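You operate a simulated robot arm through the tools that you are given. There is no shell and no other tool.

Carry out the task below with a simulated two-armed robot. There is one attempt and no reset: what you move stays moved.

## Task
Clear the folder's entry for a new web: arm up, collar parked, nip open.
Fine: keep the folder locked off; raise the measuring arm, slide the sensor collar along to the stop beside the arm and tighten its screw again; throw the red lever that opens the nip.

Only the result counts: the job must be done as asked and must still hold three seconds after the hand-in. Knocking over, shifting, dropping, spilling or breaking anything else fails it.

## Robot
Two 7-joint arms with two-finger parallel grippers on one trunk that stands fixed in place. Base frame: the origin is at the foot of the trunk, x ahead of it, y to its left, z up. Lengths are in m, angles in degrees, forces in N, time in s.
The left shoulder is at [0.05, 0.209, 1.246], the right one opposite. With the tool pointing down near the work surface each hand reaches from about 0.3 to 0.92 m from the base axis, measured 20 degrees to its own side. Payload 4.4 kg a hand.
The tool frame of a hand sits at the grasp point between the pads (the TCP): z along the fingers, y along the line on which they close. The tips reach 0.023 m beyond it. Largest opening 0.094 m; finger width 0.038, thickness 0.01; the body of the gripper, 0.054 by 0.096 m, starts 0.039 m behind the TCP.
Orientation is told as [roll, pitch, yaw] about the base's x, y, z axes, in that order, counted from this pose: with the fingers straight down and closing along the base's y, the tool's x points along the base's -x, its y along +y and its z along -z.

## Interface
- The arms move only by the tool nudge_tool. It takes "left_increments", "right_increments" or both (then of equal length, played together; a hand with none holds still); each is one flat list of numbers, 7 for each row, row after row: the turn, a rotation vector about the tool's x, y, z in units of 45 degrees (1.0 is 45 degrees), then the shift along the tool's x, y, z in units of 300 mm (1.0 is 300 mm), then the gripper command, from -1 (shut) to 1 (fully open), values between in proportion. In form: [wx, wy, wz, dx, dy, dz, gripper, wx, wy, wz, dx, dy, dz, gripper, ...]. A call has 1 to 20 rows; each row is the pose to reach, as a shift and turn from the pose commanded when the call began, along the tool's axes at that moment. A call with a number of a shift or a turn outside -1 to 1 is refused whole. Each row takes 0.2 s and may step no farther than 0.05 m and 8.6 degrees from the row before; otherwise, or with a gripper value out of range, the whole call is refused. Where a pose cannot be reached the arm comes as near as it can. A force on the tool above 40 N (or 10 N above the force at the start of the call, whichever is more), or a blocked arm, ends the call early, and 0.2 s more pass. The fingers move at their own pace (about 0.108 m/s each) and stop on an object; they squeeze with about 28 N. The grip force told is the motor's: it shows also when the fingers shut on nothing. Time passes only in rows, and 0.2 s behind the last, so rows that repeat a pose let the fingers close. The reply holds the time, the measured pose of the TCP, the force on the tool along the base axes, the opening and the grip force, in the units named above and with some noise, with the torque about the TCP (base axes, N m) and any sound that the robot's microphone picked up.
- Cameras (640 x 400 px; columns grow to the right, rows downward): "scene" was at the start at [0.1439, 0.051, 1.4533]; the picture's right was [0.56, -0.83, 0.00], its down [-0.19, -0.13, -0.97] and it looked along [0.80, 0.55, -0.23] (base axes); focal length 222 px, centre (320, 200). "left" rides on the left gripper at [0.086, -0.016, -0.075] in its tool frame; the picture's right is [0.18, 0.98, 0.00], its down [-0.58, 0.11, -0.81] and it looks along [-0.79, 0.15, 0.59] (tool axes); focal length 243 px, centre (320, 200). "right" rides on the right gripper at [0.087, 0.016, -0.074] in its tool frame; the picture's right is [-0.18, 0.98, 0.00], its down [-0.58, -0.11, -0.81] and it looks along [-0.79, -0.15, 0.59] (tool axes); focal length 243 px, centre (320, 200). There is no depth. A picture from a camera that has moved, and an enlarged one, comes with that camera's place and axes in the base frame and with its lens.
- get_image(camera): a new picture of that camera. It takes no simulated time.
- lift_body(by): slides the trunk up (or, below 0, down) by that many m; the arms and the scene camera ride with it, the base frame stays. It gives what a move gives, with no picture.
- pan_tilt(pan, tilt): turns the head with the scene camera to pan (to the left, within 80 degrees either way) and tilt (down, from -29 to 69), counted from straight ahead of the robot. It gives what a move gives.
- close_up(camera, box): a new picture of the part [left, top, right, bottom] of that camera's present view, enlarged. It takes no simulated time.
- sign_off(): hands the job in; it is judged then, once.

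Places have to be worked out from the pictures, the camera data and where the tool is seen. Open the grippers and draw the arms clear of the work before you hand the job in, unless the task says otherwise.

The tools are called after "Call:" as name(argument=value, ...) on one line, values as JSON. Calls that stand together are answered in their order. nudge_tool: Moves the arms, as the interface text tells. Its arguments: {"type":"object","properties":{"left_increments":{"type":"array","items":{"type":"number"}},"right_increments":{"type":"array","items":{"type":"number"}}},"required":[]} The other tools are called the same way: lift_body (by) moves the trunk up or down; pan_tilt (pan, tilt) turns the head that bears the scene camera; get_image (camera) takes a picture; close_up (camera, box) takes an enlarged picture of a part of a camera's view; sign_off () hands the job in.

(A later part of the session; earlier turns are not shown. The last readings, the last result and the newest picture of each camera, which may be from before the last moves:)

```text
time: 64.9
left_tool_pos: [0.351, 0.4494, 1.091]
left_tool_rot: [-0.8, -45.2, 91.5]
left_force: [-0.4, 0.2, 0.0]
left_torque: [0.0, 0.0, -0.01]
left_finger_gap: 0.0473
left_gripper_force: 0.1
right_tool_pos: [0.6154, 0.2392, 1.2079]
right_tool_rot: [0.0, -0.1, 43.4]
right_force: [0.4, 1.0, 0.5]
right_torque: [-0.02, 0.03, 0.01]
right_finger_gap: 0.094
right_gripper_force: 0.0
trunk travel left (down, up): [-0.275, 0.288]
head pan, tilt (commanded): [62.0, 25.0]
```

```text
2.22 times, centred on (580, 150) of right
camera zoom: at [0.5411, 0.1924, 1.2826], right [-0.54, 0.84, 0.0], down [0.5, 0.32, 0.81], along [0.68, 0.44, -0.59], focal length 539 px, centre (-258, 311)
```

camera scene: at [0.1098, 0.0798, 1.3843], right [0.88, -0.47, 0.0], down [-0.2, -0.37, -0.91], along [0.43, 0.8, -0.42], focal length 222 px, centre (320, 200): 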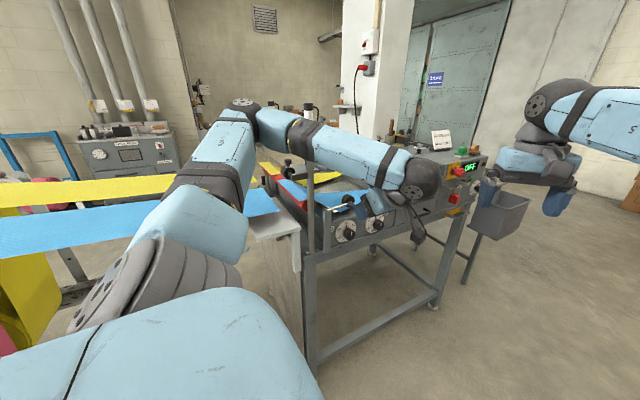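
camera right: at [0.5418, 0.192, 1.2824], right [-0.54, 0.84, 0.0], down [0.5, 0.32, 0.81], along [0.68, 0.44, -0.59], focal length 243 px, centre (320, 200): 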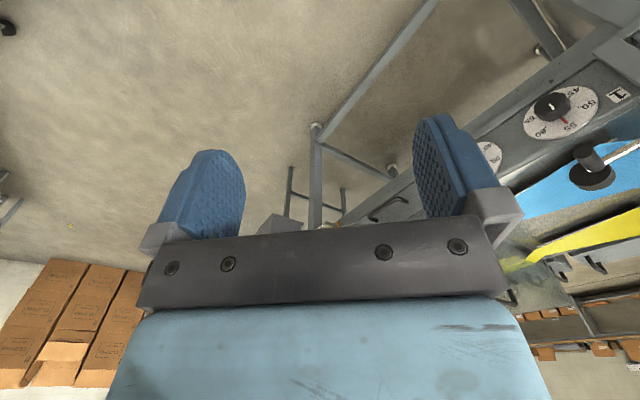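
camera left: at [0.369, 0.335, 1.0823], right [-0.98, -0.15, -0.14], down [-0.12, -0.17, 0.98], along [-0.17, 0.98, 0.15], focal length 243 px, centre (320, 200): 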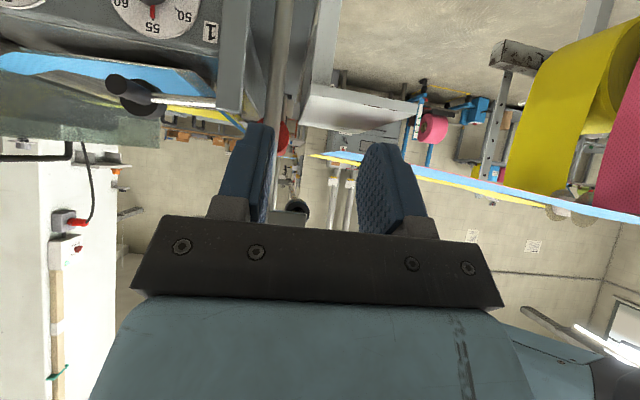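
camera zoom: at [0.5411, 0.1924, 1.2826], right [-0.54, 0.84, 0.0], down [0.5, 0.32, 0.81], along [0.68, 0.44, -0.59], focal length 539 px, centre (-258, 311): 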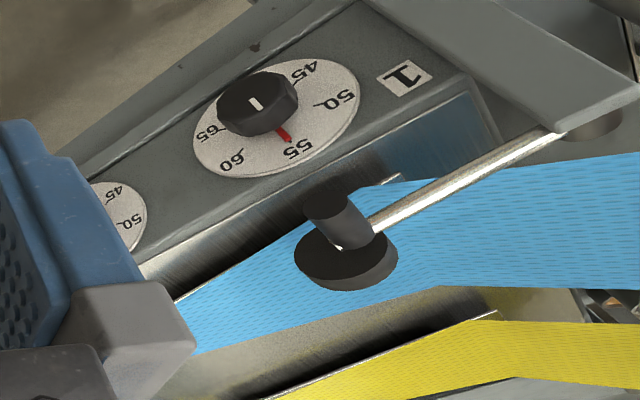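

Triangulated: handle from y≈0.622 to 0.67 along y at x≈0.541, z≈1.033 (radius ≈0.011); pivot ≈ (0.44, 0.67, 1.033). I move to a pre-grasp point 8 cm back along the finger direction.

Call:
nudge_tool(left_increments=[0, 0, 0, -0.0525, -0.1075, 0.0488, 0.2, 0, 0, 0, -0.105, -0.215, 0.0977, 0.2, 0, 0, 0, -0.1575, -0.3225, 0.1465, 0.2, 0, 0, 0, -0.21, -0.43, 0.1953, 0.2, 0, 0, 0, -0.2625, -0.5375, 0.2442, 0.2, 0, 0, 0, -0.315, -0.645, 0.293, 0.2])

Call:
get_image(camera="left")

Call:
get_image(camera="right")

Call:
get_image(camera="scene")

```text
time: 66.3
left_tool_pos: [0.5421, 0.582, 1.0979]
left_tool_rot: [-0.6, -45.3, 91.2]
left_force: [-0.2, 0.2, -0.1]
left_torque: [-0.01, 0.02, 0.01]
left_finger_gap: 0.0564
left_gripper_force: 0.1
right_tool_pos: [0.6165, 0.2397, 1.2065]
right_tool_rot: [0.0, 0.0, 43.4]
right_force: [0.5, 0.1, 0.1]
right_torque: [0.01, 0.03, 0.03]
right_finger_gap: 0.0941
right_gripper_force: 0.0
trunk travel left (down, up): [-0.275, 0.288]
head pan, tilt (commanded): [62.0, 25.0]
```

```text
taken
camera left: at [0.5601, 0.4681, 1.0888], right [-0.98, -0.14, -0.14], down [-0.11, -0.17, 0.98], along [-0.16, 0.98, 0.15], focal length 243 px, centre (320, 200)
```

left: 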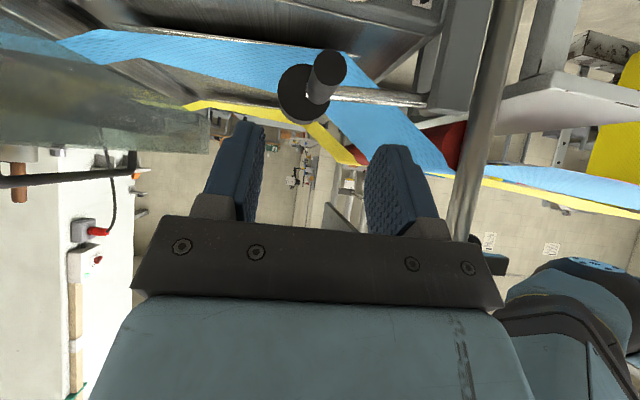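

```text
taken
camera right: at [0.5427, 0.1928, 1.2816], right [-0.54, 0.84, 0.0], down [0.5, 0.32, 0.81], along [0.68, 0.44, -0.59], focal length 243 px, centre (320, 200)
```

right: 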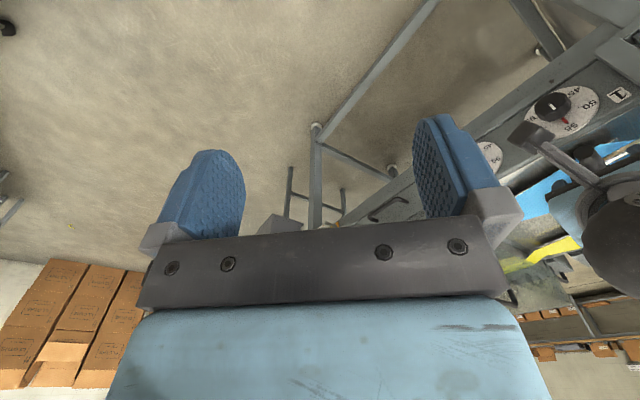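

```text
taken
camera scene: at [0.1108, 0.0806, 1.384], right [0.88, -0.47, 0.0], down [-0.2, -0.37, -0.91], along [0.43, 0.8, -0.42], focal length 222 px, centre (320, 200)
```

scene: 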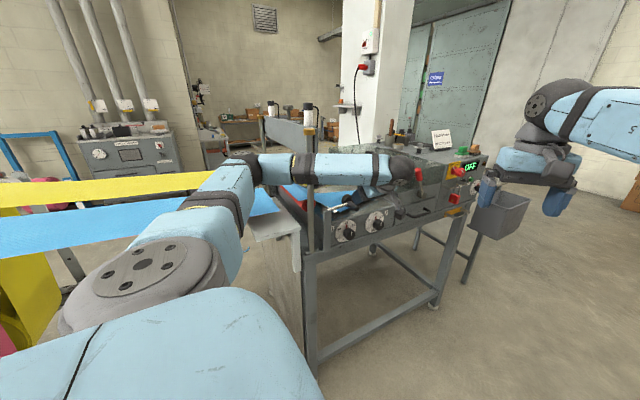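

The handle end is at (0.540, 0.622, 1.035), straight ahead along the fingers. I advance 8 cm so the fingers straddle it.

Call:
nudge_tool(left_increments=[0, 0, 0, 0, 0.001, 0.09, 0.2, 0, 0, 0, 0, 0.001, 0.18, 0.2, 0, 0, 0, 0.001, 0.002, 0.267, 0.2])

Call:
get_image(camera="left")

Call:
close_up(camera="right", box=[500, 70, 640, 210])

```text
time: 67.1
left_tool_pos: [0.5415, 0.6373, 1.0423]
left_tool_rot: [-0.7, -45.3, 91.5]
left_force: [0.8, 0.6, 0.1]
left_torque: [-0.04, 0.02, 0.0]
left_finger_gap: 0.0565
left_gripper_force: 0.1
right_tool_pos: [0.6148, 0.2397, 1.2072]
right_tool_rot: [0.0, -0.2, 43.5]
right_force: [1.0, -0.5, -0.2]
right_torque: [-0.01, 0.03, -0.03]
right_finger_gap: 0.094
right_gripper_force: 0.0
trunk travel left (down, up): [-0.275, 0.288]
head pan, tilt (commanded): [62.0, 25.0]
```

```text
taken
camera left: at [0.5589, 0.524, 1.0336], right [-0.98, -0.14, -0.14], down [-0.12, -0.17, 0.98], along [-0.17, 0.98, 0.15], focal length 243 px, centre (320, 200)
```

left: 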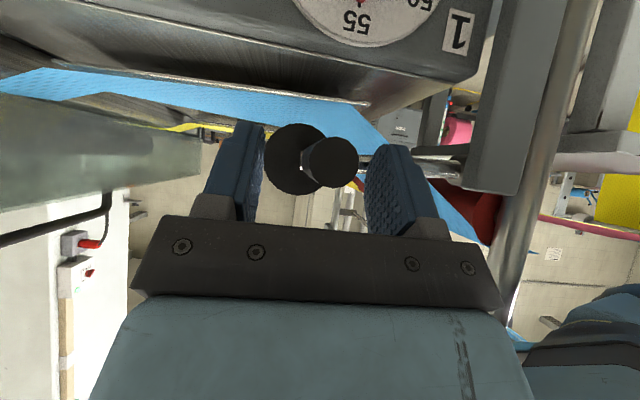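

```text
2.86 times, centred on (570, 140) of right
camera zoom: at [0.5417, 0.1927, 1.2821], right [-0.54, 0.84, 0.0], down [0.5, 0.32, 0.81], along [0.68, 0.44, -0.59], focal length 693 px, centre (-394, 371)
```

zoom: 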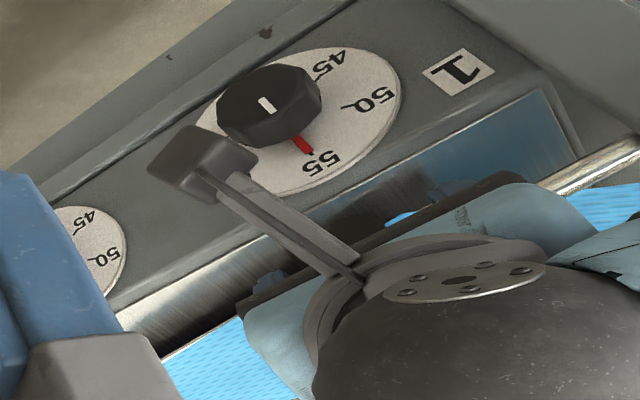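

The handle lies between the fingers. I close on it.

Call:
nudge_tool(left_increments=[0, 0, 0, 0, 0.004, 0, -0.4, 0, 0, 0, 0, 0.004, 0, -1, 0, 0, 0, 0, 0.004, 0, -1, 0, 0, 0, 0, 0.004, 0, -1])

Call:
get_image(camera="left")

```text
time: 68.1
left_tool_pos: [0.5389, 0.6373, 1.044]
left_tool_rot: [-0.7, -45.4, 91.4]
left_force: [-3.9, -3.2, -2.8]
left_torque: [0.04, -0.1, -1.14]
left_finger_gap: 0.0195
left_gripper_force: 44.8
right_tool_pos: [0.6149, 0.2395, 1.2089]
right_tool_rot: [0.0, -0.1, 43.5]
right_force: [0.8, 0.8, -0.5]
right_torque: [0.01, 0.02, 0.01]
right_finger_gap: 0.0939
right_gripper_force: 0.0
trunk travel left (down, up): [-0.275, 0.288]
head pan, tilt (commanded): [62.0, 25.0]
```

```text
taken
camera left: at [0.5577, 0.5235, 1.034], right [-0.98, -0.14, -0.14], down [-0.11, -0.17, 0.98], along [-0.16, 0.98, 0.15], focal length 243 px, centre (320, 200)
```

left: 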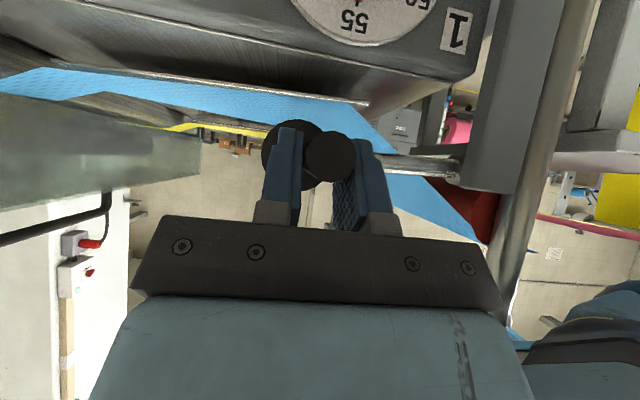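

The handle is gripped (0.0195 m). I raise it along an arc about the pivot (0.44, 1.033), radius 0.10, first 60°.

Call:
nudge_tool(left_increments=[0, 0, 0, -0.031, 0.0029, -0.0305, -1, 0, 0, 0, -0.0617, 0.0113, -0.0604, -1, 0, 0, 0, -0.0913, 0.0253, -0.0892, -1, 0, 0, 0, -0.1194, 0.0447, -0.1162, -1, 0, 0, 0, -0.1457, 0.069, -0.1413, -1, 0, 0, 0, -0.1695, 0.0977, -0.1637, -1, 0, 0, 0, -0.1904, 0.1303, -0.1833, -1, 0, 0, 0, -0.2084, 0.1667, -0.1998, -1])

Call:
get_image(camera="left")

Call:
get_image(camera="scene")

```text
time: 69.9
left_tool_pos: [0.4888, 0.6376, 1.1318]
left_tool_rot: [-1.1, -45.5, 91.7]
left_force: [6.7, -11.9, 4.2]
left_torque: [-0.46, -0.42, -0.43]
left_finger_gap: 0.0192
left_gripper_force: 45.3
right_tool_pos: [0.6159, 0.2374, 1.2086]
right_tool_rot: [0.2, -0.1, 43.4]
right_force: [0.0, -0.4, 0.5]
right_torque: [0.0, 0.05, 0.0]
right_finger_gap: 0.0941
right_gripper_force: 0.0
trunk travel left (down, up): [-0.275, 0.288]
head pan, tilt (commanded): [62.0, 25.0]
```

```text
taken
camera left: at [0.508, 0.5239, 1.1229], right [-0.98, -0.14, -0.14], down [-0.12, -0.17, 0.98], along [-0.17, 0.97, 0.15], focal length 243 px, centre (320, 200)
```

left: 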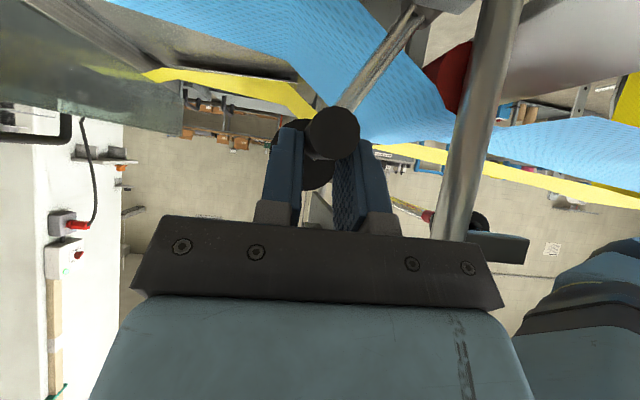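

```text
taken
camera scene: at [0.1102, 0.0779, 1.3846], right [0.88, -0.47, 0.0], down [-0.2, -0.37, -0.91], along [0.43, 0.8, -0.42], focal length 222 px, centre (320, 200)
```

scene: 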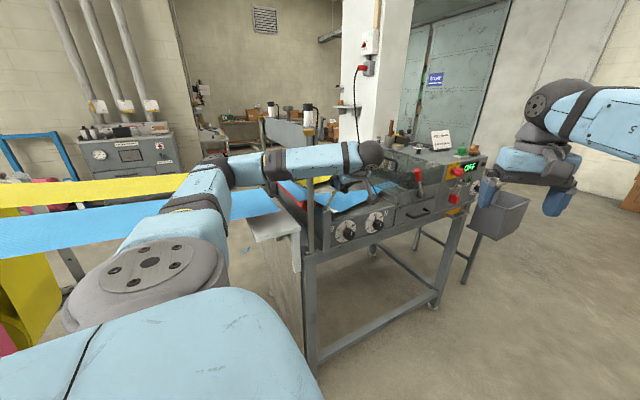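

Raised to about 60° with moderate force. I continue along the arc to 90°.

Call:
nudge_tool(left_increments=[0, 0, 0, -0.0146, 0.039, -0.0128, -1, 0, 0, 0, -0.0254, 0.0803, -0.0216, -1, 0, 0, 0, -0.0323, 0.1233, -0.0266, -1, 0, 0, 0, -0.0354, 0.1666, -0.0278, -1])

Call:
get_image(camera="left")

Call:
close_up(camera="scene", box=[270, 130, 400, 220])

```text
time: 70.9
left_tool_pos: [0.4403, 0.6383, 1.1422]
left_tool_rot: [-0.4, -45.3, 91.1]
left_force: [0.2, -12.0, 5.8]
left_torque: [-0.72, 0.19, -0.92]
left_finger_gap: 0.0195
left_gripper_force: 44.7
right_tool_pos: [0.6164, 0.2377, 1.2062]
right_tool_rot: [0.2, 0.0, 43.4]
right_force: [0.5, 0.1, -1.6]
right_torque: [-0.04, 0.0, 0.02]
right_finger_gap: 0.0941
right_gripper_force: 0.1
trunk travel left (down, up): [-0.275, 0.288]
head pan, tilt (commanded): [62.0, 25.0]
```

```text
taken
camera left: at [0.4583, 0.5242, 1.1328], right [-0.98, -0.14, -0.14], down [-0.11, -0.17, 0.98], along [-0.16, 0.98, 0.15], focal length 243 px, centre (320, 200)
```

left: 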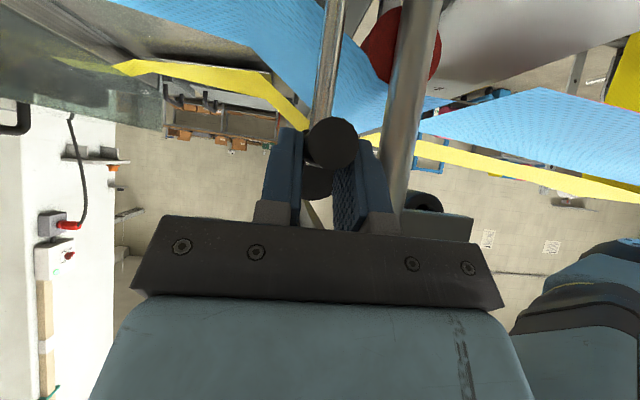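

```text
4.44 times, centred on (335, 175) of scene
camera zoom: at [0.1121, 0.079, 1.3838], right [0.88, -0.47, 0.0], down [-0.2, -0.37, -0.91], along [0.42, 0.8, -0.42], focal length 984 px, centre (253, 311)
```

zoom: 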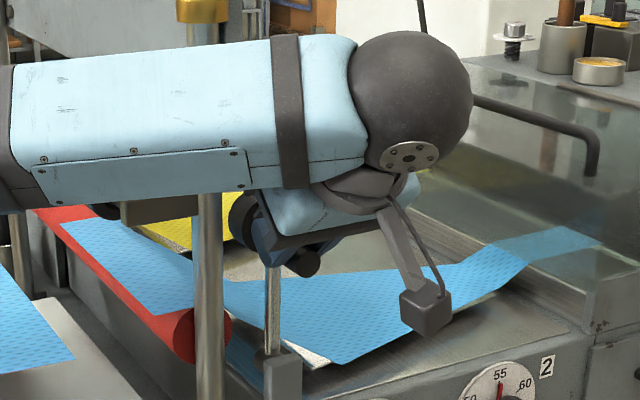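

The arm is vertical. I continue gently past vertical until it meets its stop.

Call:
nudge_tool(left_increments=[0, 0, 0, 0.0008, 0.022, 0.0013, -1, 0, 0, 0, 0.0015, 0.0437, 0.0027, -1, 0, 0, 0, 0.004, 0.065, 0.006, -1, 0, 0, 0, 0.0069, 0.0863, 0.0093, -1, 0, 0, 0, 0.0116, 0.107, 0.0144, -1, 0, 0, 0, 0.0163, 0.1276, 0.0195, -1])

Call:
get_image(camera="left")

Call:
close_up(camera="scene", box=[270, 130, 400, 220])

```text
time: 71.5
left_tool_pos: [0.4386, 0.6382, 1.1419]
left_tool_rot: [-1.2, -45.5, 91.3]
left_force: [27.1, -11.0, -4.0]
left_torque: [-0.05, -0.61, -0.75]
left_finger_gap: 0.0193
left_gripper_force: 45.3
left hand out of reach, approached as far as the arm can: row 2
right_tool_pos: [0.6201, 0.2379, 1.206]
right_tool_rot: [0.3, 0.1, 43.3]
right_force: [-0.6, 0.2, 0.5]
right_torque: [0.0, 0.01, -0.01]
right_finger_gap: 0.0936
right_gripper_force: 0.1
trunk travel left (down, up): [-0.275, 0.288]
head pan, tilt (commanded): [62.0, 25.0]
stopped in row 2 (left hand): the force on the tool passed its limit at 43 N (the readings are from after the stop); the commanded pose is now the measured one
```

```text
taken
camera left: at [0.4563, 0.5242, 1.1326], right [-0.98, -0.14, -0.14], down [-0.12, -0.17, 0.98], along [-0.16, 0.98, 0.15], focal length 243 px, centre (320, 200)
```

left: 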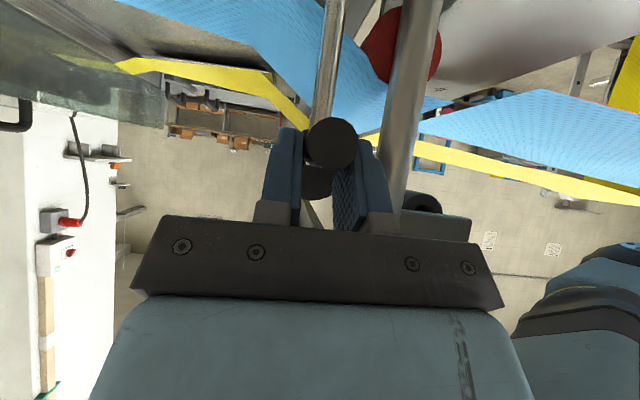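

```text
4.44 times, centred on (335, 175) of scene
camera zoom: at [0.1144, 0.0789, 1.3836], right [0.88, -0.47, 0.0], down [-0.2, -0.37, -0.91], along [0.42, 0.8, -0.42], focal length 984 px, centre (253, 311)
```

zoom: 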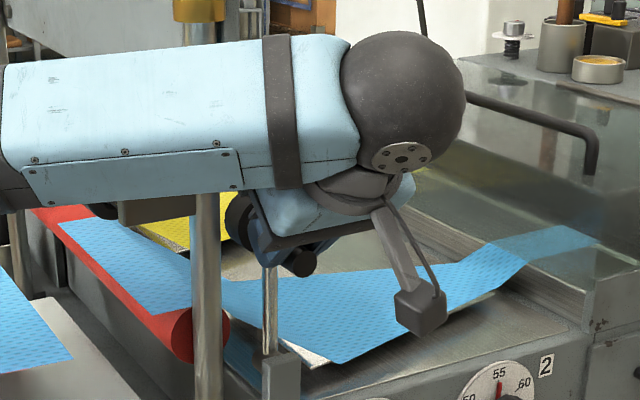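

The arm stops at about vertical (27 N against its stop). I relieve slightly and open the fingers just a little to see whether it stays up.

Call:
nudge_tool(left_increments=[0, 0, 0, 0, -0.004, 0, -1, 0, 0, 0, 0, -0.004, 0, -0.5, 0, 0, 0, 0, -0.004, 0, -0.3, 0, 0, 0, 0, -0.004, 0, -0.3])

Call:
get_image(camera="left")

Call:
close_up(camera="scene", box=[270, 130, 400, 220])

```text
time: 72.5
left_tool_pos: [0.4353, 0.6399, 1.1436]
left_tool_rot: [-1.2, -45.3, 91.7]
left_force: [-0.5, 0.7, -0.4]
left_torque: [0.01, -0.02, 0.01]
left_finger_gap: 0.0329
left_gripper_force: 0.1
right_tool_pos: [0.6164, 0.2398, 1.207]
right_tool_rot: [0.1, -0.1, 43.3]
right_force: [0.5, 0.2, 0.1]
right_torque: [0.03, 0.04, 0.03]
right_finger_gap: 0.0941
right_gripper_force: 0.1
trunk travel left (down, up): [-0.275, 0.288]
head pan, tilt (commanded): [62.0, 25.0]
```

```text
taken
camera left: at [0.4538, 0.5259, 1.1338], right [-0.98, -0.14, -0.14], down [-0.12, -0.17, 0.98], along [-0.16, 0.98, 0.15], focal length 243 px, centre (320, 200)
```

left: 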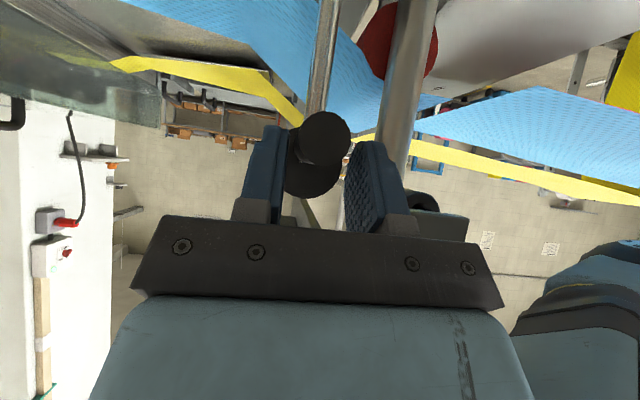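

```text
4.44 times, centred on (335, 175) of scene
camera zoom: at [0.11, 0.0799, 1.3842], right [0.88, -0.47, 0.0], down [-0.2, -0.37, -0.91], along [0.43, 0.8, -0.42], focal length 984 px, centre (253, 311)
```

zoom: 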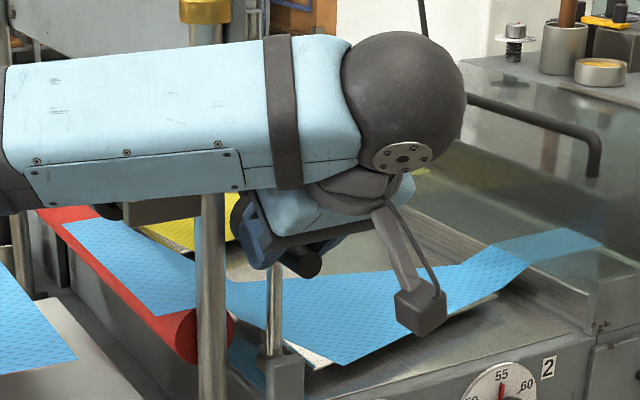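

It appears to hold near vertical. I open further and check whether it stays by itself.

Call:
nudge_tool(left_increments=[0, 0, 0, 0, 0, 0, 0, 0, 0, 0, 0, 0, 0, 0.2, 0, 0, 0, 0, 0, 0, 0.2, 0, 0, 0, 0, 0, 0, 0.2])

Call:
get_image(camera="left")

```text
time: 73.5
left_tool_pos: [0.437, 0.6393, 1.1433]
left_tool_rot: [-1.2, -45.4, 91.6]
left_force: [10.1, 3.6, 4.1]
left_torque: [0.11, 0.12, -0.36]
left_finger_gap: 0.052
left_gripper_force: 0.0
right_tool_pos: [0.6163, 0.2388, 1.2069]
right_tool_rot: [0.1, -0.1, 43.3]
right_force: [-0.2, -1.1, -0.4]
right_torque: [-0.04, 0.0, 0.0]
right_finger_gap: 0.0941
right_gripper_force: 0.1
trunk travel left (down, up): [-0.275, 0.288]
head pan, tilt (commanded): [62.0, 25.0]
```

```text
taken
camera left: at [0.4547, 0.5257, 1.1338], right [-0.98, -0.14, -0.15], down [-0.12, -0.17, 0.98], along [-0.16, 0.98, 0.15], focal length 243 px, centre (320, 200)
```

left: 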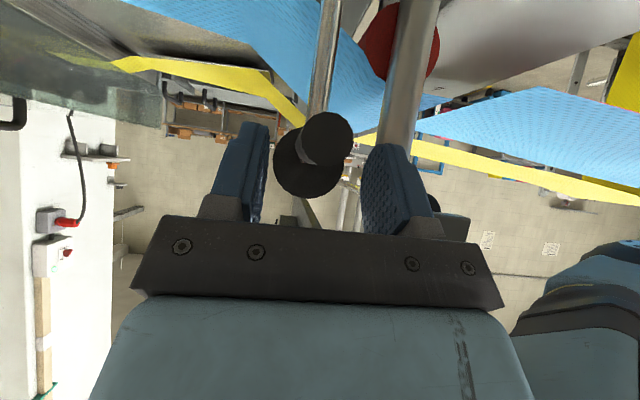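

The measuring arm stays up on its own (handle still at x≈0.439). One finger touches the post lightly, so I narrow the gap a little and withdraw along the finger axis.

Call:
nudge_tool(left_increments=[0, 0, 0, 0, -0.004, 0, -0.2, 0, 0, 0, 0, -0.004, 0, -0.2, 0, 0, 0, 0, -0.004, -0.08, -0.2, 0, 0, 0, 0, -0.004, -0.2, -0.2, 0, 0, 0, 0, -0.004, -0.34, -0.2, 0, 0, 0, 0, -0.004, -0.45, -0.2])

Call:
get_image(camera="left")

Call:
get_image(camera="scene")

```text
time: 74.9
left_tool_pos: [0.4502, 0.541, 1.237]
left_tool_rot: [-1.3, -45.3, 91.6]
left_force: [0.6, -0.4, 0.4]
left_torque: [0.01, 0.02, -0.01]
left_finger_gap: 0.0377
left_gripper_force: 0.1
left hand out of reach, approached as far as the arm can: row 4, 5, 6
right_tool_pos: [0.6155, 0.2381, 1.2085]
right_tool_rot: [0.1, -0.1, 43.4]
right_force: [-0.2, 0.6, -0.3]
right_torque: [0.03, 0.01, -0.01]
right_finger_gap: 0.094
right_gripper_force: 0.1
trunk travel left (down, up): [-0.275, 0.288]
head pan, tilt (commanded): [62.0, 25.0]
```

```text
taken
camera left: at [0.4685, 0.4262, 1.2273], right [-0.98, -0.14, -0.15], down [-0.12, -0.17, 0.98], along [-0.16, 0.98, 0.14], focal length 243 px, centre (320, 200)
```

left: 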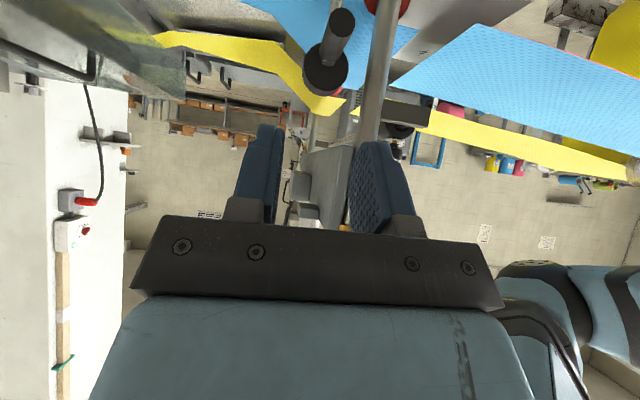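

```text
taken
camera scene: at [0.1098, 0.0787, 1.3842], right [0.88, -0.47, 0.0], down [-0.2, -0.37, -0.91], along [0.43, 0.8, -0.42], focal length 222 px, centre (320, 200)
```

scene: 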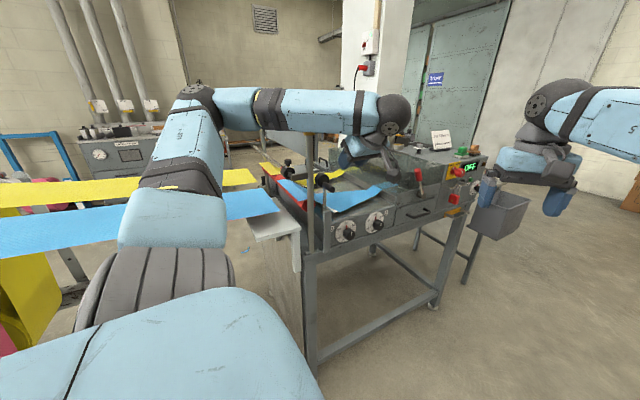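

The measuring arm stands up by itself. I check it and the collar in the scene view.

Call:
close_up(camera="scene", box=[265, 145, 365, 215])

Call:
close_up(camera="left", box=[280, 0, 440, 140])

```text
5.71 times, centred on (315, 180) of scene
camera zoom: at [0.1098, 0.0787, 1.3842], right [0.88, -0.47, 0.0], down [-0.2, -0.37, -0.91], along [0.43, 0.8, -0.42], focal length 1266 px, centre (349, 314)
```

zoom: 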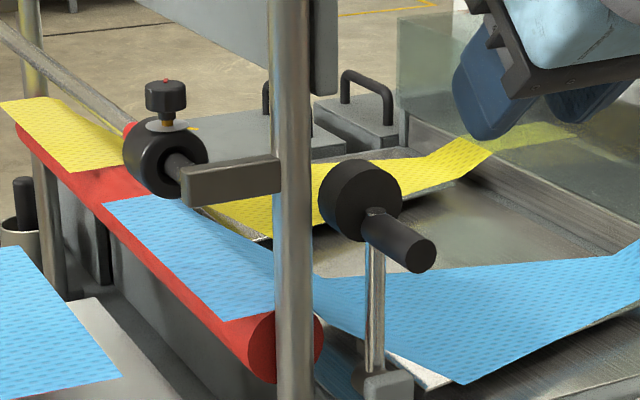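

```text
2.86 times, centred on (360, 70) of left
camera zoom: at [0.4685, 0.4262, 1.2273], right [-0.98, -0.14, -0.15], down [-0.12, -0.17, 0.98], along [-0.16, 0.98, 0.14], focal length 693 px, centre (206, 571)
```

zoom: 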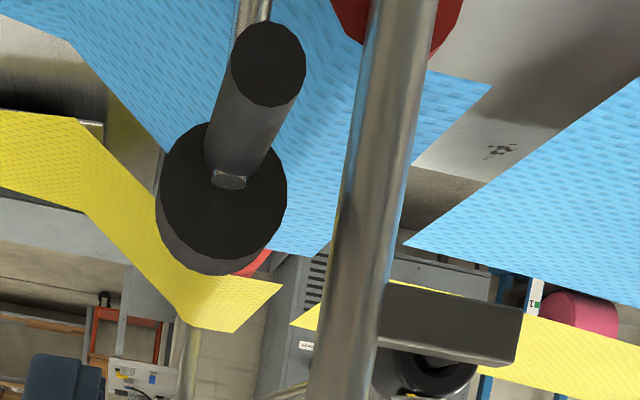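

The measuring arm is up and holding. Before going back to the collar I look at the lever more closely from this height.

Call:
pan_tilt(pan=40, tilt=20)

Call:
get_image(camera="scene")

Call:
close_up(camera="scene", box=[265, 130, 405, 230])

```text
time: 75.7
left_tool_pos: [0.4515, 0.5411, 1.2364]
left_tool_rot: [-1.3, -45.1, 91.6]
left_force: [0.2, 0.4, 0.5]
left_torque: [0.01, 0.01, 0.01]
left_finger_gap: 0.0376
left_gripper_force: 0.1
right_tool_pos: [0.6159, 0.2395, 1.208]
right_tool_rot: [0.1, -0.1, 43.3]
right_force: [-0.3, -0.1, 0.6]
right_torque: [-0.02, 0.0, -0.01]
right_finger_gap: 0.0941
right_gripper_force: 0.0
trunk travel left (down, up): [-0.275, 0.288]
head pan, tilt (commanded): [40.0, 20.0]
```

```text
taken
camera scene: at [0.138, 0.0583, 1.3923], right [0.64, -0.77, 0.0], down [-0.26, -0.22, -0.94], along [0.72, 0.6, -0.34], focal length 222 px, centre (320, 200)
```

scene: 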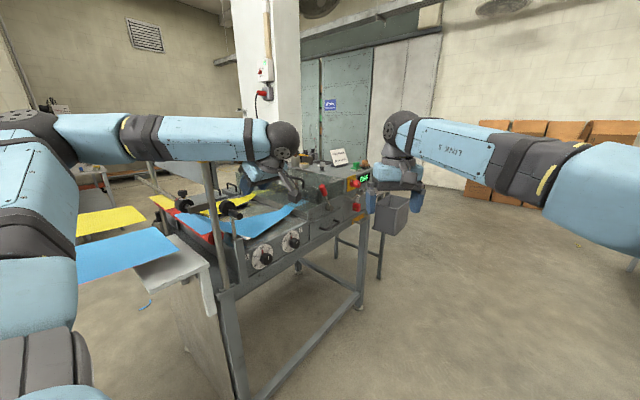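

```text
4.00 times, centred on (335, 180) of scene
camera zoom: at [0.138, 0.0583, 1.3923], right [0.64, -0.77, 0.0], down [-0.26, -0.22, -0.94], along [0.72, 0.6, -0.34], focal length 886 px, centre (260, 280)
```

zoom: 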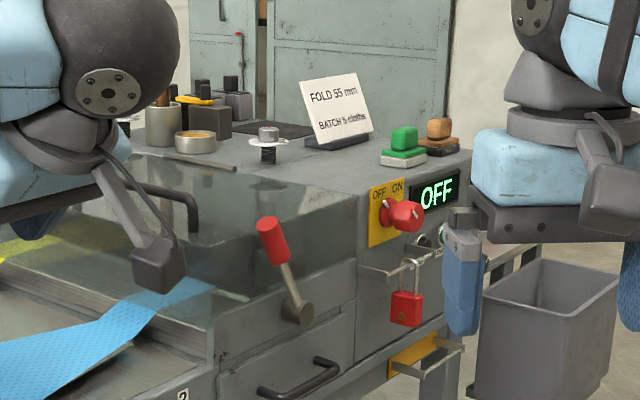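

The lever leans toward −x about 22° (hub ≈ (0.903, 0.645, 1.003), grip top ≈ (0.858, 0.654, 1.12)). I'll push it toward +x with closed fingertips. First I back the left hand off upward and retract the right arm out of the way.

Call:
nudge_tool(left_increments=[0, 0, 0, 0.0073, 0.001, -0.0456, -0.2, 0, 0, 0, 0.0145, 0.002, -0.0913, -0.2, 0, 0, 0, 0.0218, 0.003, -0.137, -0.2, 0, 0, 0, 0.029, 0.004, -0.1825, -0.2, 0, 0, 0, 0.0363, 0.005, -0.228, -0.5, 0, 0, 0, 0.0435, 0.006, -0.274, -1, 0, 0, 0, 0.0508, 0.007, -0.319, -1, 0, 0, 0, 0.058, 0.008, -0.365, -1], right_increments=[0, 0, 0, 0.08, -0.04, 0, 1, 0, 0, 0, 0.16, -0.08, 0, 1, 0, 0, 0, 0.24, -0.12, 0, 1, 0, 0, 0, 0.32, -0.16, 0, 1, 0, 0, 0, 0.4, -0.2, 0, 1, 0, 0, 0, 0.48, -0.24, 0, 1, 0, 0, 0, 0.56, -0.28, 0, 1, 0, 0, 0, 0.64, -0.32, 0, 1])

Call:
nudge_tool(left_increments=[0.118, 0, 0.118, 0, 0, 0, -1, 0.236, 0, 0.235, 0, 0, 0, -1, 0.354, 0, 0.353, 0, 0, 0, -1, 0.472, 0, 0.471, 0, 0, 0, -1, 0.59, 0, 0.588, 0, 0, 0, -1, 0.708, 0, 0.706, 0, 0, 0, -1])

Call:
get_image(camera="scene")

```text
time: 77.5
left_tool_pos: [0.4452, 0.4476, 1.3006]
left_tool_rot: [-1.2, -45.5, 91.6]
left_force: [0.4, 0.5, 0.6]
left_torque: [-0.02, -0.02, 0.02]
left_finger_gap: 0.0
left_gripper_force: 27.7
right_tool_pos: [0.5414, 0.0355, 1.207]
right_tool_rot: [0.1, -0.1, 43.4]
right_force: [-0.3, 0.3, -0.1]
right_torque: [0.01, -0.02, -0.03]
right_finger_gap: 0.0941
right_gripper_force: 0.0
trunk travel left (down, up): [-0.275, 0.288]
head pan, tilt (commanded): [40.0, 20.0]
```

```text
time: 78.9
left_tool_pos: [0.4479, 0.451, 1.2992]
left_tool_rot: [-0.6, -45.9, 46.0]
left_force: [-0.2, -0.4, 1.0]
left_torque: [-0.01, -0.01, -0.01]
left_finger_gap: 0.0
left_gripper_force: 28.0
right_tool_pos: [0.5406, 0.0378, 1.2079]
right_tool_rot: [0.0, 0.0, 43.3]
right_force: [-0.7, -0.7, -0.4]
right_torque: [-0.02, 0.02, -0.03]
right_finger_gap: 0.0941
right_gripper_force: 0.0
trunk travel left (down, up): [-0.275, 0.288]
head pan, tilt (commanded): [40.0, 20.0]
```

```text
taken
camera scene: at [0.1379, 0.059, 1.3923], right [0.64, -0.77, 0.0], down [-0.26, -0.22, -0.94], along [0.72, 0.6, -0.34], focal length 222 px, centre (320, 200)
```

scene: 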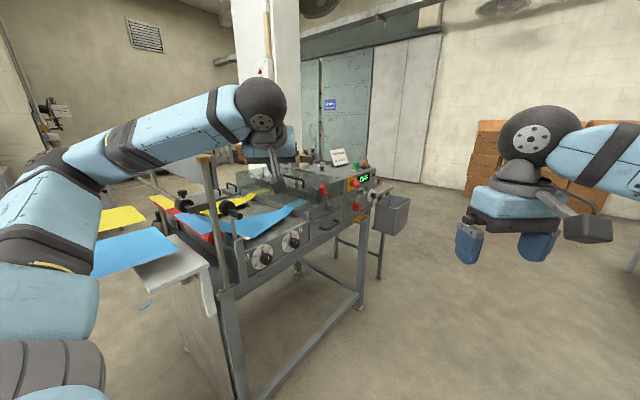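

Left hand now heads 46°. I rotate to heading ≈18° and move to about (0.70, 0.54, 1.18), in front of the lever.

Call:
nudge_tool(left_increments=[0.056, 0, 0.054, -0.033, -0.049, 0.106, -1, 0.112, 0, 0.108, -0.066, -0.098, 0.212, -1, 0.168, 0, 0.162, -0.1, -0.147, 0.318, -1, 0.224, 0, 0.216, -0.133, -0.1955, 0.4245, -1, 0.279, 0, 0.27, -0.166, -0.244, 0.531, -1, 0.335, 0, 0.324, -0.2, -0.293, 0.637, -1, 0.391, 0, 0.378, -0.233, -0.342, 0.743, -1, 0.447, 0, 0.432, -0.266, -0.391, 0.849, -1])

Call:
get_image(camera="left")

Call:
get_image(camera="scene")

```text
time: 80.7
left_tool_pos: [0.7004, 0.5398, 1.1806]
left_tool_rot: [-0.6, -46.0, 18.0]
left_force: [-0.5, -0.5, -0.6]
left_torque: [-0.02, -0.01, 0.02]
left_finger_gap: 0.0
left_gripper_force: 28.1
right_tool_pos: [0.5422, 0.0383, 1.2072]
right_tool_rot: [0.1, 0.1, 43.3]
right_force: [0.3, 0.1, 0.3]
right_torque: [0.0, 0.04, 0.0]
right_finger_gap: 0.0941
right_gripper_force: 0.0
trunk travel left (down, up): [-0.275, 0.288]
head pan, tilt (commanded): [40.0, 20.0]
```

```text
taken
camera left: at [0.5972, 0.4887, 1.1698], right [-0.42, 0.9, -0.14], down [-0.2, 0.06, 0.98], along [0.88, 0.44, 0.16], focal length 243 px, centre (320, 200)
```

left: 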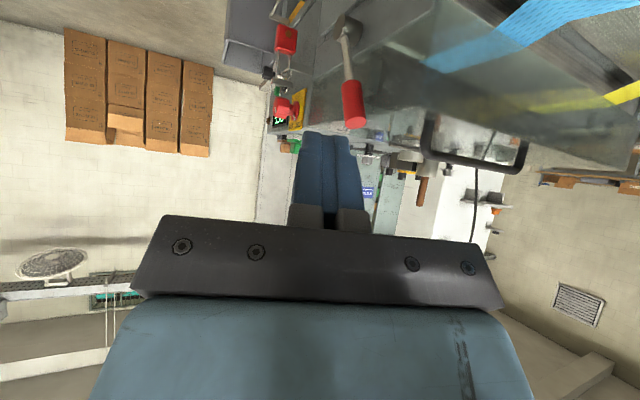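

```text
taken
camera scene: at [0.1393, 0.0589, 1.3921], right [0.64, -0.77, 0.0], down [-0.26, -0.22, -0.94], along [0.72, 0.6, -0.34], focal length 222 px, centre (320, 200)
```

scene: 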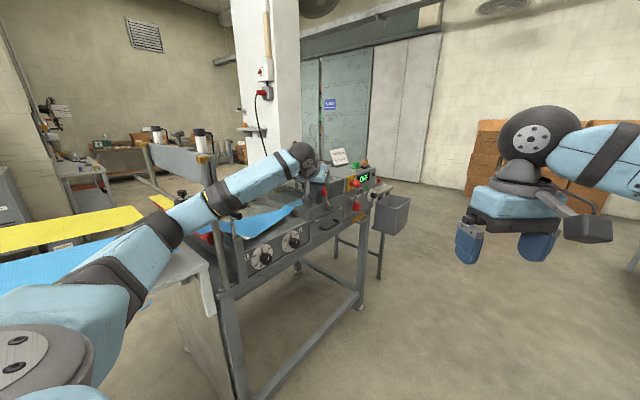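

The lever grip top is near (0.85, 0.645, 1.12). I tilt to ~65° and bring the closed fingertips to about 5 cm in front of the lever's −x side, at z≈1.10.

Call:
nudge_tool(left_increments=[0, -0.085, 0, -0.0117, 0.0473, 0.078, -1, 0, -0.17, 0, -0.0235, 0.0945, 0.156, -1, 0, -0.255, 0, -0.0352, 0.1418, 0.234, -1, 0, -0.34, 0, -0.047, 0.189, 0.312, -1, 0, -0.422, 0, -0.0587, 0.2363, 0.39, -1])

Call:
get_image(camera="left")

Call:
close_up(camera="scene", box=[265, 130, 405, 230])

Call:
get_image(camera="right")

```text
time: 81.9
left_tool_pos: [0.7694, 0.6249, 1.1019]
left_tool_rot: [-0.4, -64.5, 17.5]
left_force: [0.8, -1.0, 0.8]
left_torque: [-0.02, 0.04, 0.02]
left_finger_gap: 0.0002
left_gripper_force: 28.5
right_tool_pos: [0.5406, 0.0366, 1.2005]
right_tool_rot: [0.3, 0.1, 43.8]
right_force: [-4.2, 1.0, -3.2]
right_torque: [-0.1, -0.26, 0.01]
right_finger_gap: 0.0941
right_gripper_force: 0.0
trunk travel left (down, up): [-0.275, 0.288]
head pan, tilt (commanded): [40.0, 20.0]
```

```text
taken
camera left: at [0.6758, 0.5785, 1.0543], right [-0.36, 0.92, -0.17], down [-0.49, -0.03, 0.87], along [0.79, 0.4, 0.46], focal length 243 px, centre (320, 200)
```

left: 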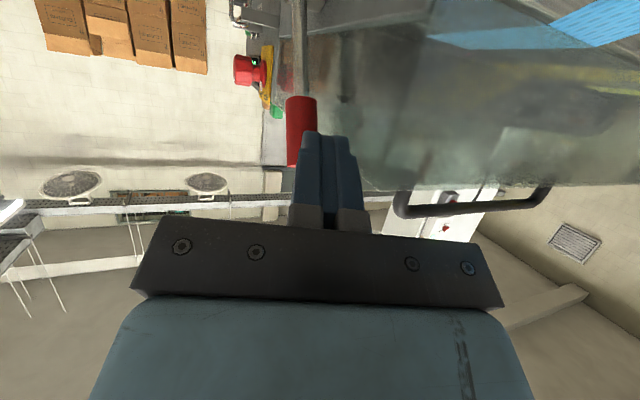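

```text
4.00 times, centred on (335, 180) of scene
camera zoom: at [0.139, 0.0542, 1.389], right [0.64, -0.77, 0.0], down [-0.26, -0.22, -0.94], along [0.72, 0.61, -0.34], focal length 886 px, centre (260, 280)
```

zoom: 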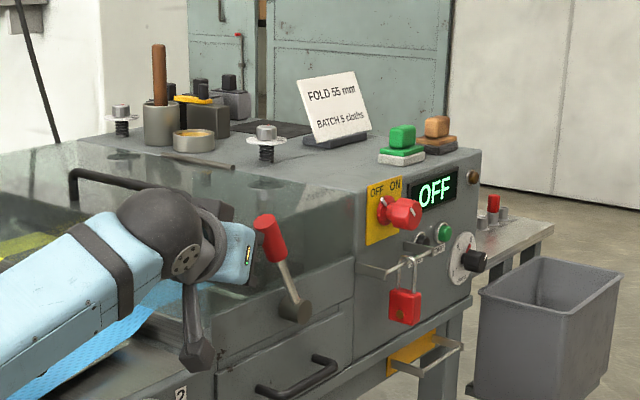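

```text
taken
camera right: at [0.4674, -0.0108, 1.2753], right [-0.55, 0.84, 0.0], down [0.5, 0.32, 0.81], along [0.67, 0.44, -0.59], focal length 243 px, centre (320, 200)
```

right: 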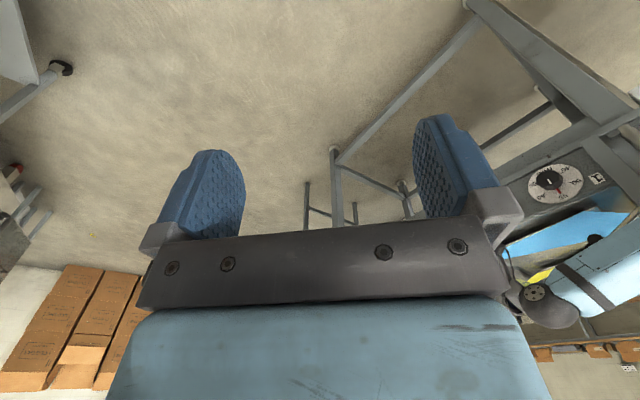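

The measured pose lags the command by ~1 cm with no tool force, and the trunk shifted slightly: part of the arm may be touching something. I check the whole scene.

Call:
get_image(camera="scene")

Call:
close_up(camera="scene", box=[140, 130, 340, 255])

Call:
close_up(camera="right", box=[480, 150, 640, 350])

```text
taken
camera scene: at [0.139, 0.0542, 1.389], right [0.64, -0.77, 0.0], down [-0.26, -0.22, -0.94], along [0.72, 0.61, -0.34], focal length 222 px, centre (320, 200)
```

scene: 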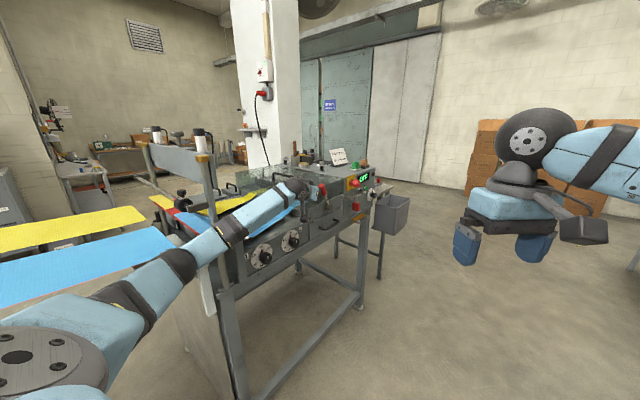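

```text
3.20 times, centred on (240, 192) of scene
camera zoom: at [0.139, 0.0542, 1.389], right [0.64, -0.77, 0.0], down [-0.26, -0.22, -0.94], along [0.72, 0.61, -0.34], focal length 709 px, centre (576, 224)
```

zoom: 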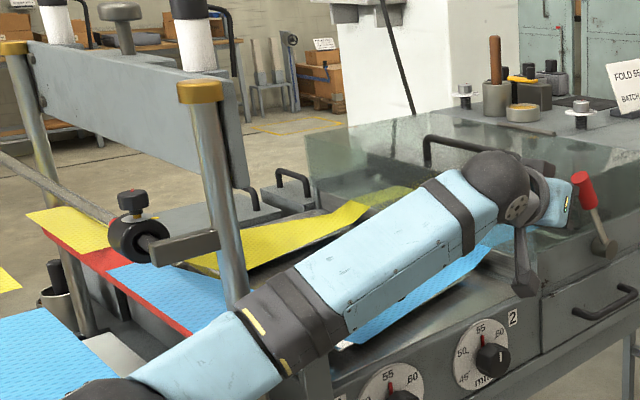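

```text
2.00 times, centred on (560, 250) of right
camera zoom: at [0.4674, -0.0108, 1.2753], right [-0.55, 0.84, 0.0], down [0.5, 0.32, 0.81], along [0.67, 0.44, -0.59], focal length 485 px, centre (-160, 100)
```

zoom: 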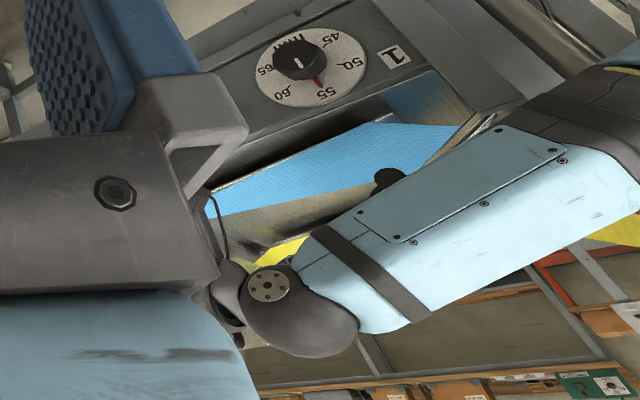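

The forearm has come low and pressed the measuring arm back down (its handle now appears at ~26°). I reverse the last move immediately to free it; I'll do the lever first and re-raise the measuring arm afterwards.

Call:
nudge_tool(left_increments=[0, 0.085, 0, -0.0143, -0.0473, -0.0774, -1, 0, 0.17, 0, -0.0287, -0.0945, -0.155, -1, 0, 0.255, 0, -0.043, -0.1418, -0.232, -1, 0, 0.34, 0, -0.0574, -0.189, -0.31, -1, 0, 0.422, 0, -0.0717, -0.2363, -0.387, -1])

Call:
get_image(camera="scene")

Call:
close_up(camera="scene", box=[140, 130, 340, 255])

Call:
get_image(camera="right")

```text
time: 83.1
left_tool_pos: [0.6985, 0.5376, 1.1803]
left_tool_rot: [-0.6, -45.9, 18.1]
left_force: [-0.4, -0.1, -0.8]
left_torque: [-0.02, -0.01, -0.01]
left_finger_gap: 0.0001
left_gripper_force: 28.3
right_tool_pos: [0.5411, 0.0361, 1.2079]
right_tool_rot: [0.0, -0.2, 43.3]
right_force: [-0.2, -0.8, 0.6]
right_torque: [-0.01, 0.01, -0.05]
right_finger_gap: 0.094
right_gripper_force: 0.1
trunk travel left (down, up): [-0.275, 0.288]
head pan, tilt (commanded): [40.0, 20.0]
```

```text
taken
camera scene: at [0.1378, 0.0578, 1.3923], right [0.64, -0.77, 0.0], down [-0.26, -0.22, -0.94], along [0.72, 0.6, -0.34], focal length 222 px, centre (320, 200)
```

scene: 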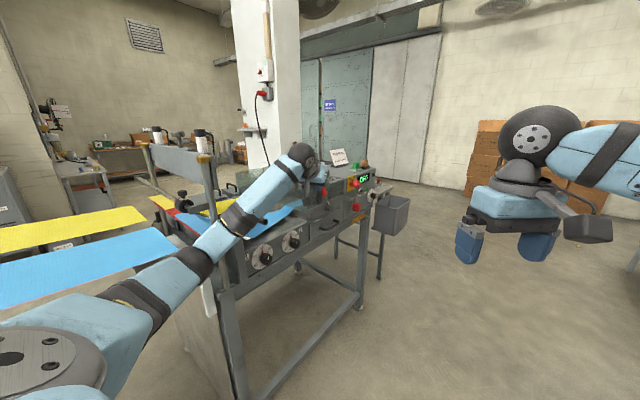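

```text
3.20 times, centred on (240, 192) of scene
camera zoom: at [0.1378, 0.0578, 1.3923], right [0.64, -0.77, 0.0], down [-0.26, -0.22, -0.94], along [0.72, 0.6, -0.34], focal length 709 px, centre (576, 224)
```

zoom: 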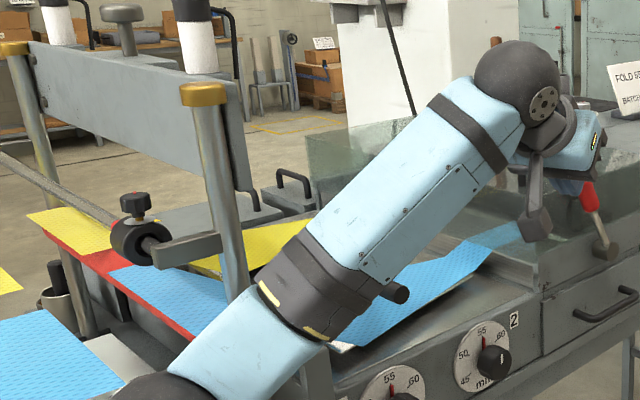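

```text
taken
camera right: at [0.4675, -0.01, 1.2816], right [-0.54, 0.84, 0.0], down [0.5, 0.32, 0.81], along [0.68, 0.44, -0.59], focal length 243 px, centre (320, 200)
```

right: 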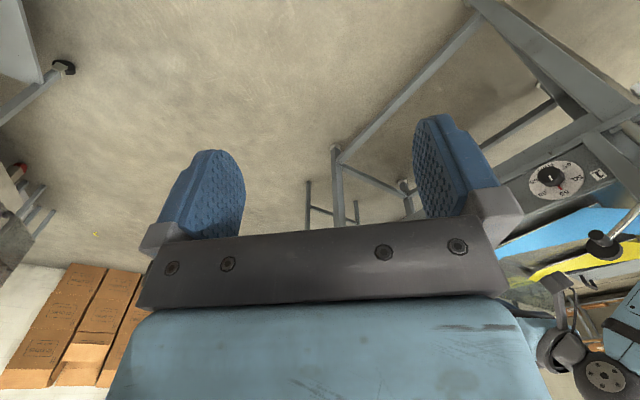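

The handle stays wherever it is left (friction hinge). For the lever I'll use a heading of ~45° so the forearm stays well in front of the machine. I raise the trunk 0.10 m for clearance first.

Call:
lift_body(by=0.1)

Call:
nudge_tool(left_increments=[-0.072, -0.05, -0.069, 0.02, -0.04, -0.02, -1, -0.144, -0.1, -0.139, 0.04, -0.08, -0.04, -1, -0.215, -0.15, -0.208, 0.06, -0.12, -0.06, -1, -0.287, -0.2, -0.278, 0.06, -0.14, -0.04, -1, -0.359, -0.25, -0.347, 0.06, -0.16, -0.02, -1, -0.431, -0.3, -0.417, 0.06, -0.18, 0, -1])

Call:
get_image(camera="scene")

Call:
get_image(camera="left")

```text
time: 84.5
left_tool_pos: [0.699, 0.5374, 1.2798]
left_tool_rot: [-0.5, -46.0, 18.2]
left_force: [0.0, 0.5, 0.6]
left_torque: [-0.02, -0.03, 0.0]
left_finger_gap: 0.0
left_gripper_force: 27.9
right_tool_pos: [0.5406, 0.0374, 1.3067]
right_tool_rot: [0.1, -0.1, 43.3]
right_force: [-0.3, -0.4, -0.8]
right_torque: [0.02, 0.04, 0.01]
right_finger_gap: 0.0941
right_gripper_force: 0.1
trunk travel left (down, up): [-0.375, 0.188]
head pan, tilt (commanded): [40.0, 20.0]
```

```text
time: 85.9
left_tool_pos: [0.7035, 0.4829, 1.2676]
left_tool_rot: [-6.8, -58.5, 50.4]
left_force: [-0.6, 0.0, -0.8]
left_torque: [-0.04, 0.04, 0.04]
left_finger_gap: 0.0002
left_gripper_force: 27.9
right_tool_pos: [0.5423, 0.0362, 1.3055]
right_tool_rot: [0.1, -0.1, 43.3]
right_force: [0.1, 0.2, -0.5]
right_torque: [-0.02, 0.01, -0.02]
right_finger_gap: 0.094
right_gripper_force: 0.0
trunk travel left (down, up): [-0.375, 0.188]
head pan, tilt (commanded): [40.0, 20.0]
```

```text
taken
camera scene: at [0.1386, 0.0579, 1.4923], right [0.64, -0.77, 0.0], down [-0.26, -0.22, -0.94], along [0.72, 0.6, -0.34], focal length 222 px, centre (320, 200)
```

scene: 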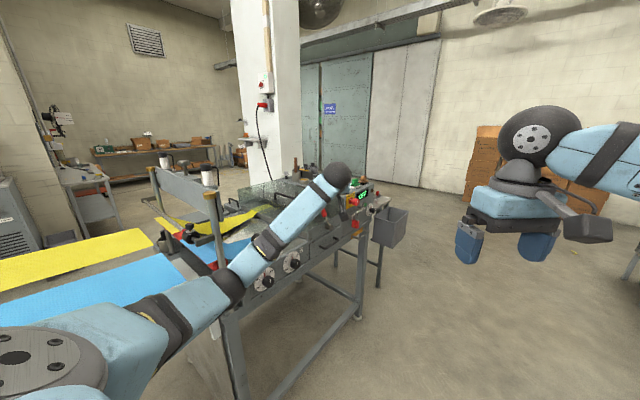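

```text
taken
camera left: at [0.639, 0.3934, 1.2329], right [-0.75, 0.62, -0.22], down [-0.39, -0.16, 0.91], along [0.53, 0.77, 0.36], focal length 243 px, centre (320, 200)
```

left: 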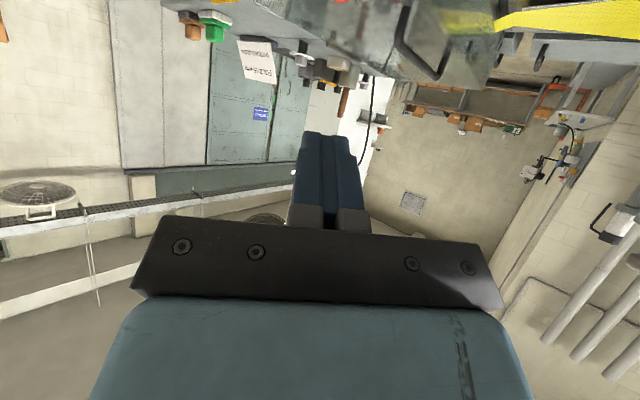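

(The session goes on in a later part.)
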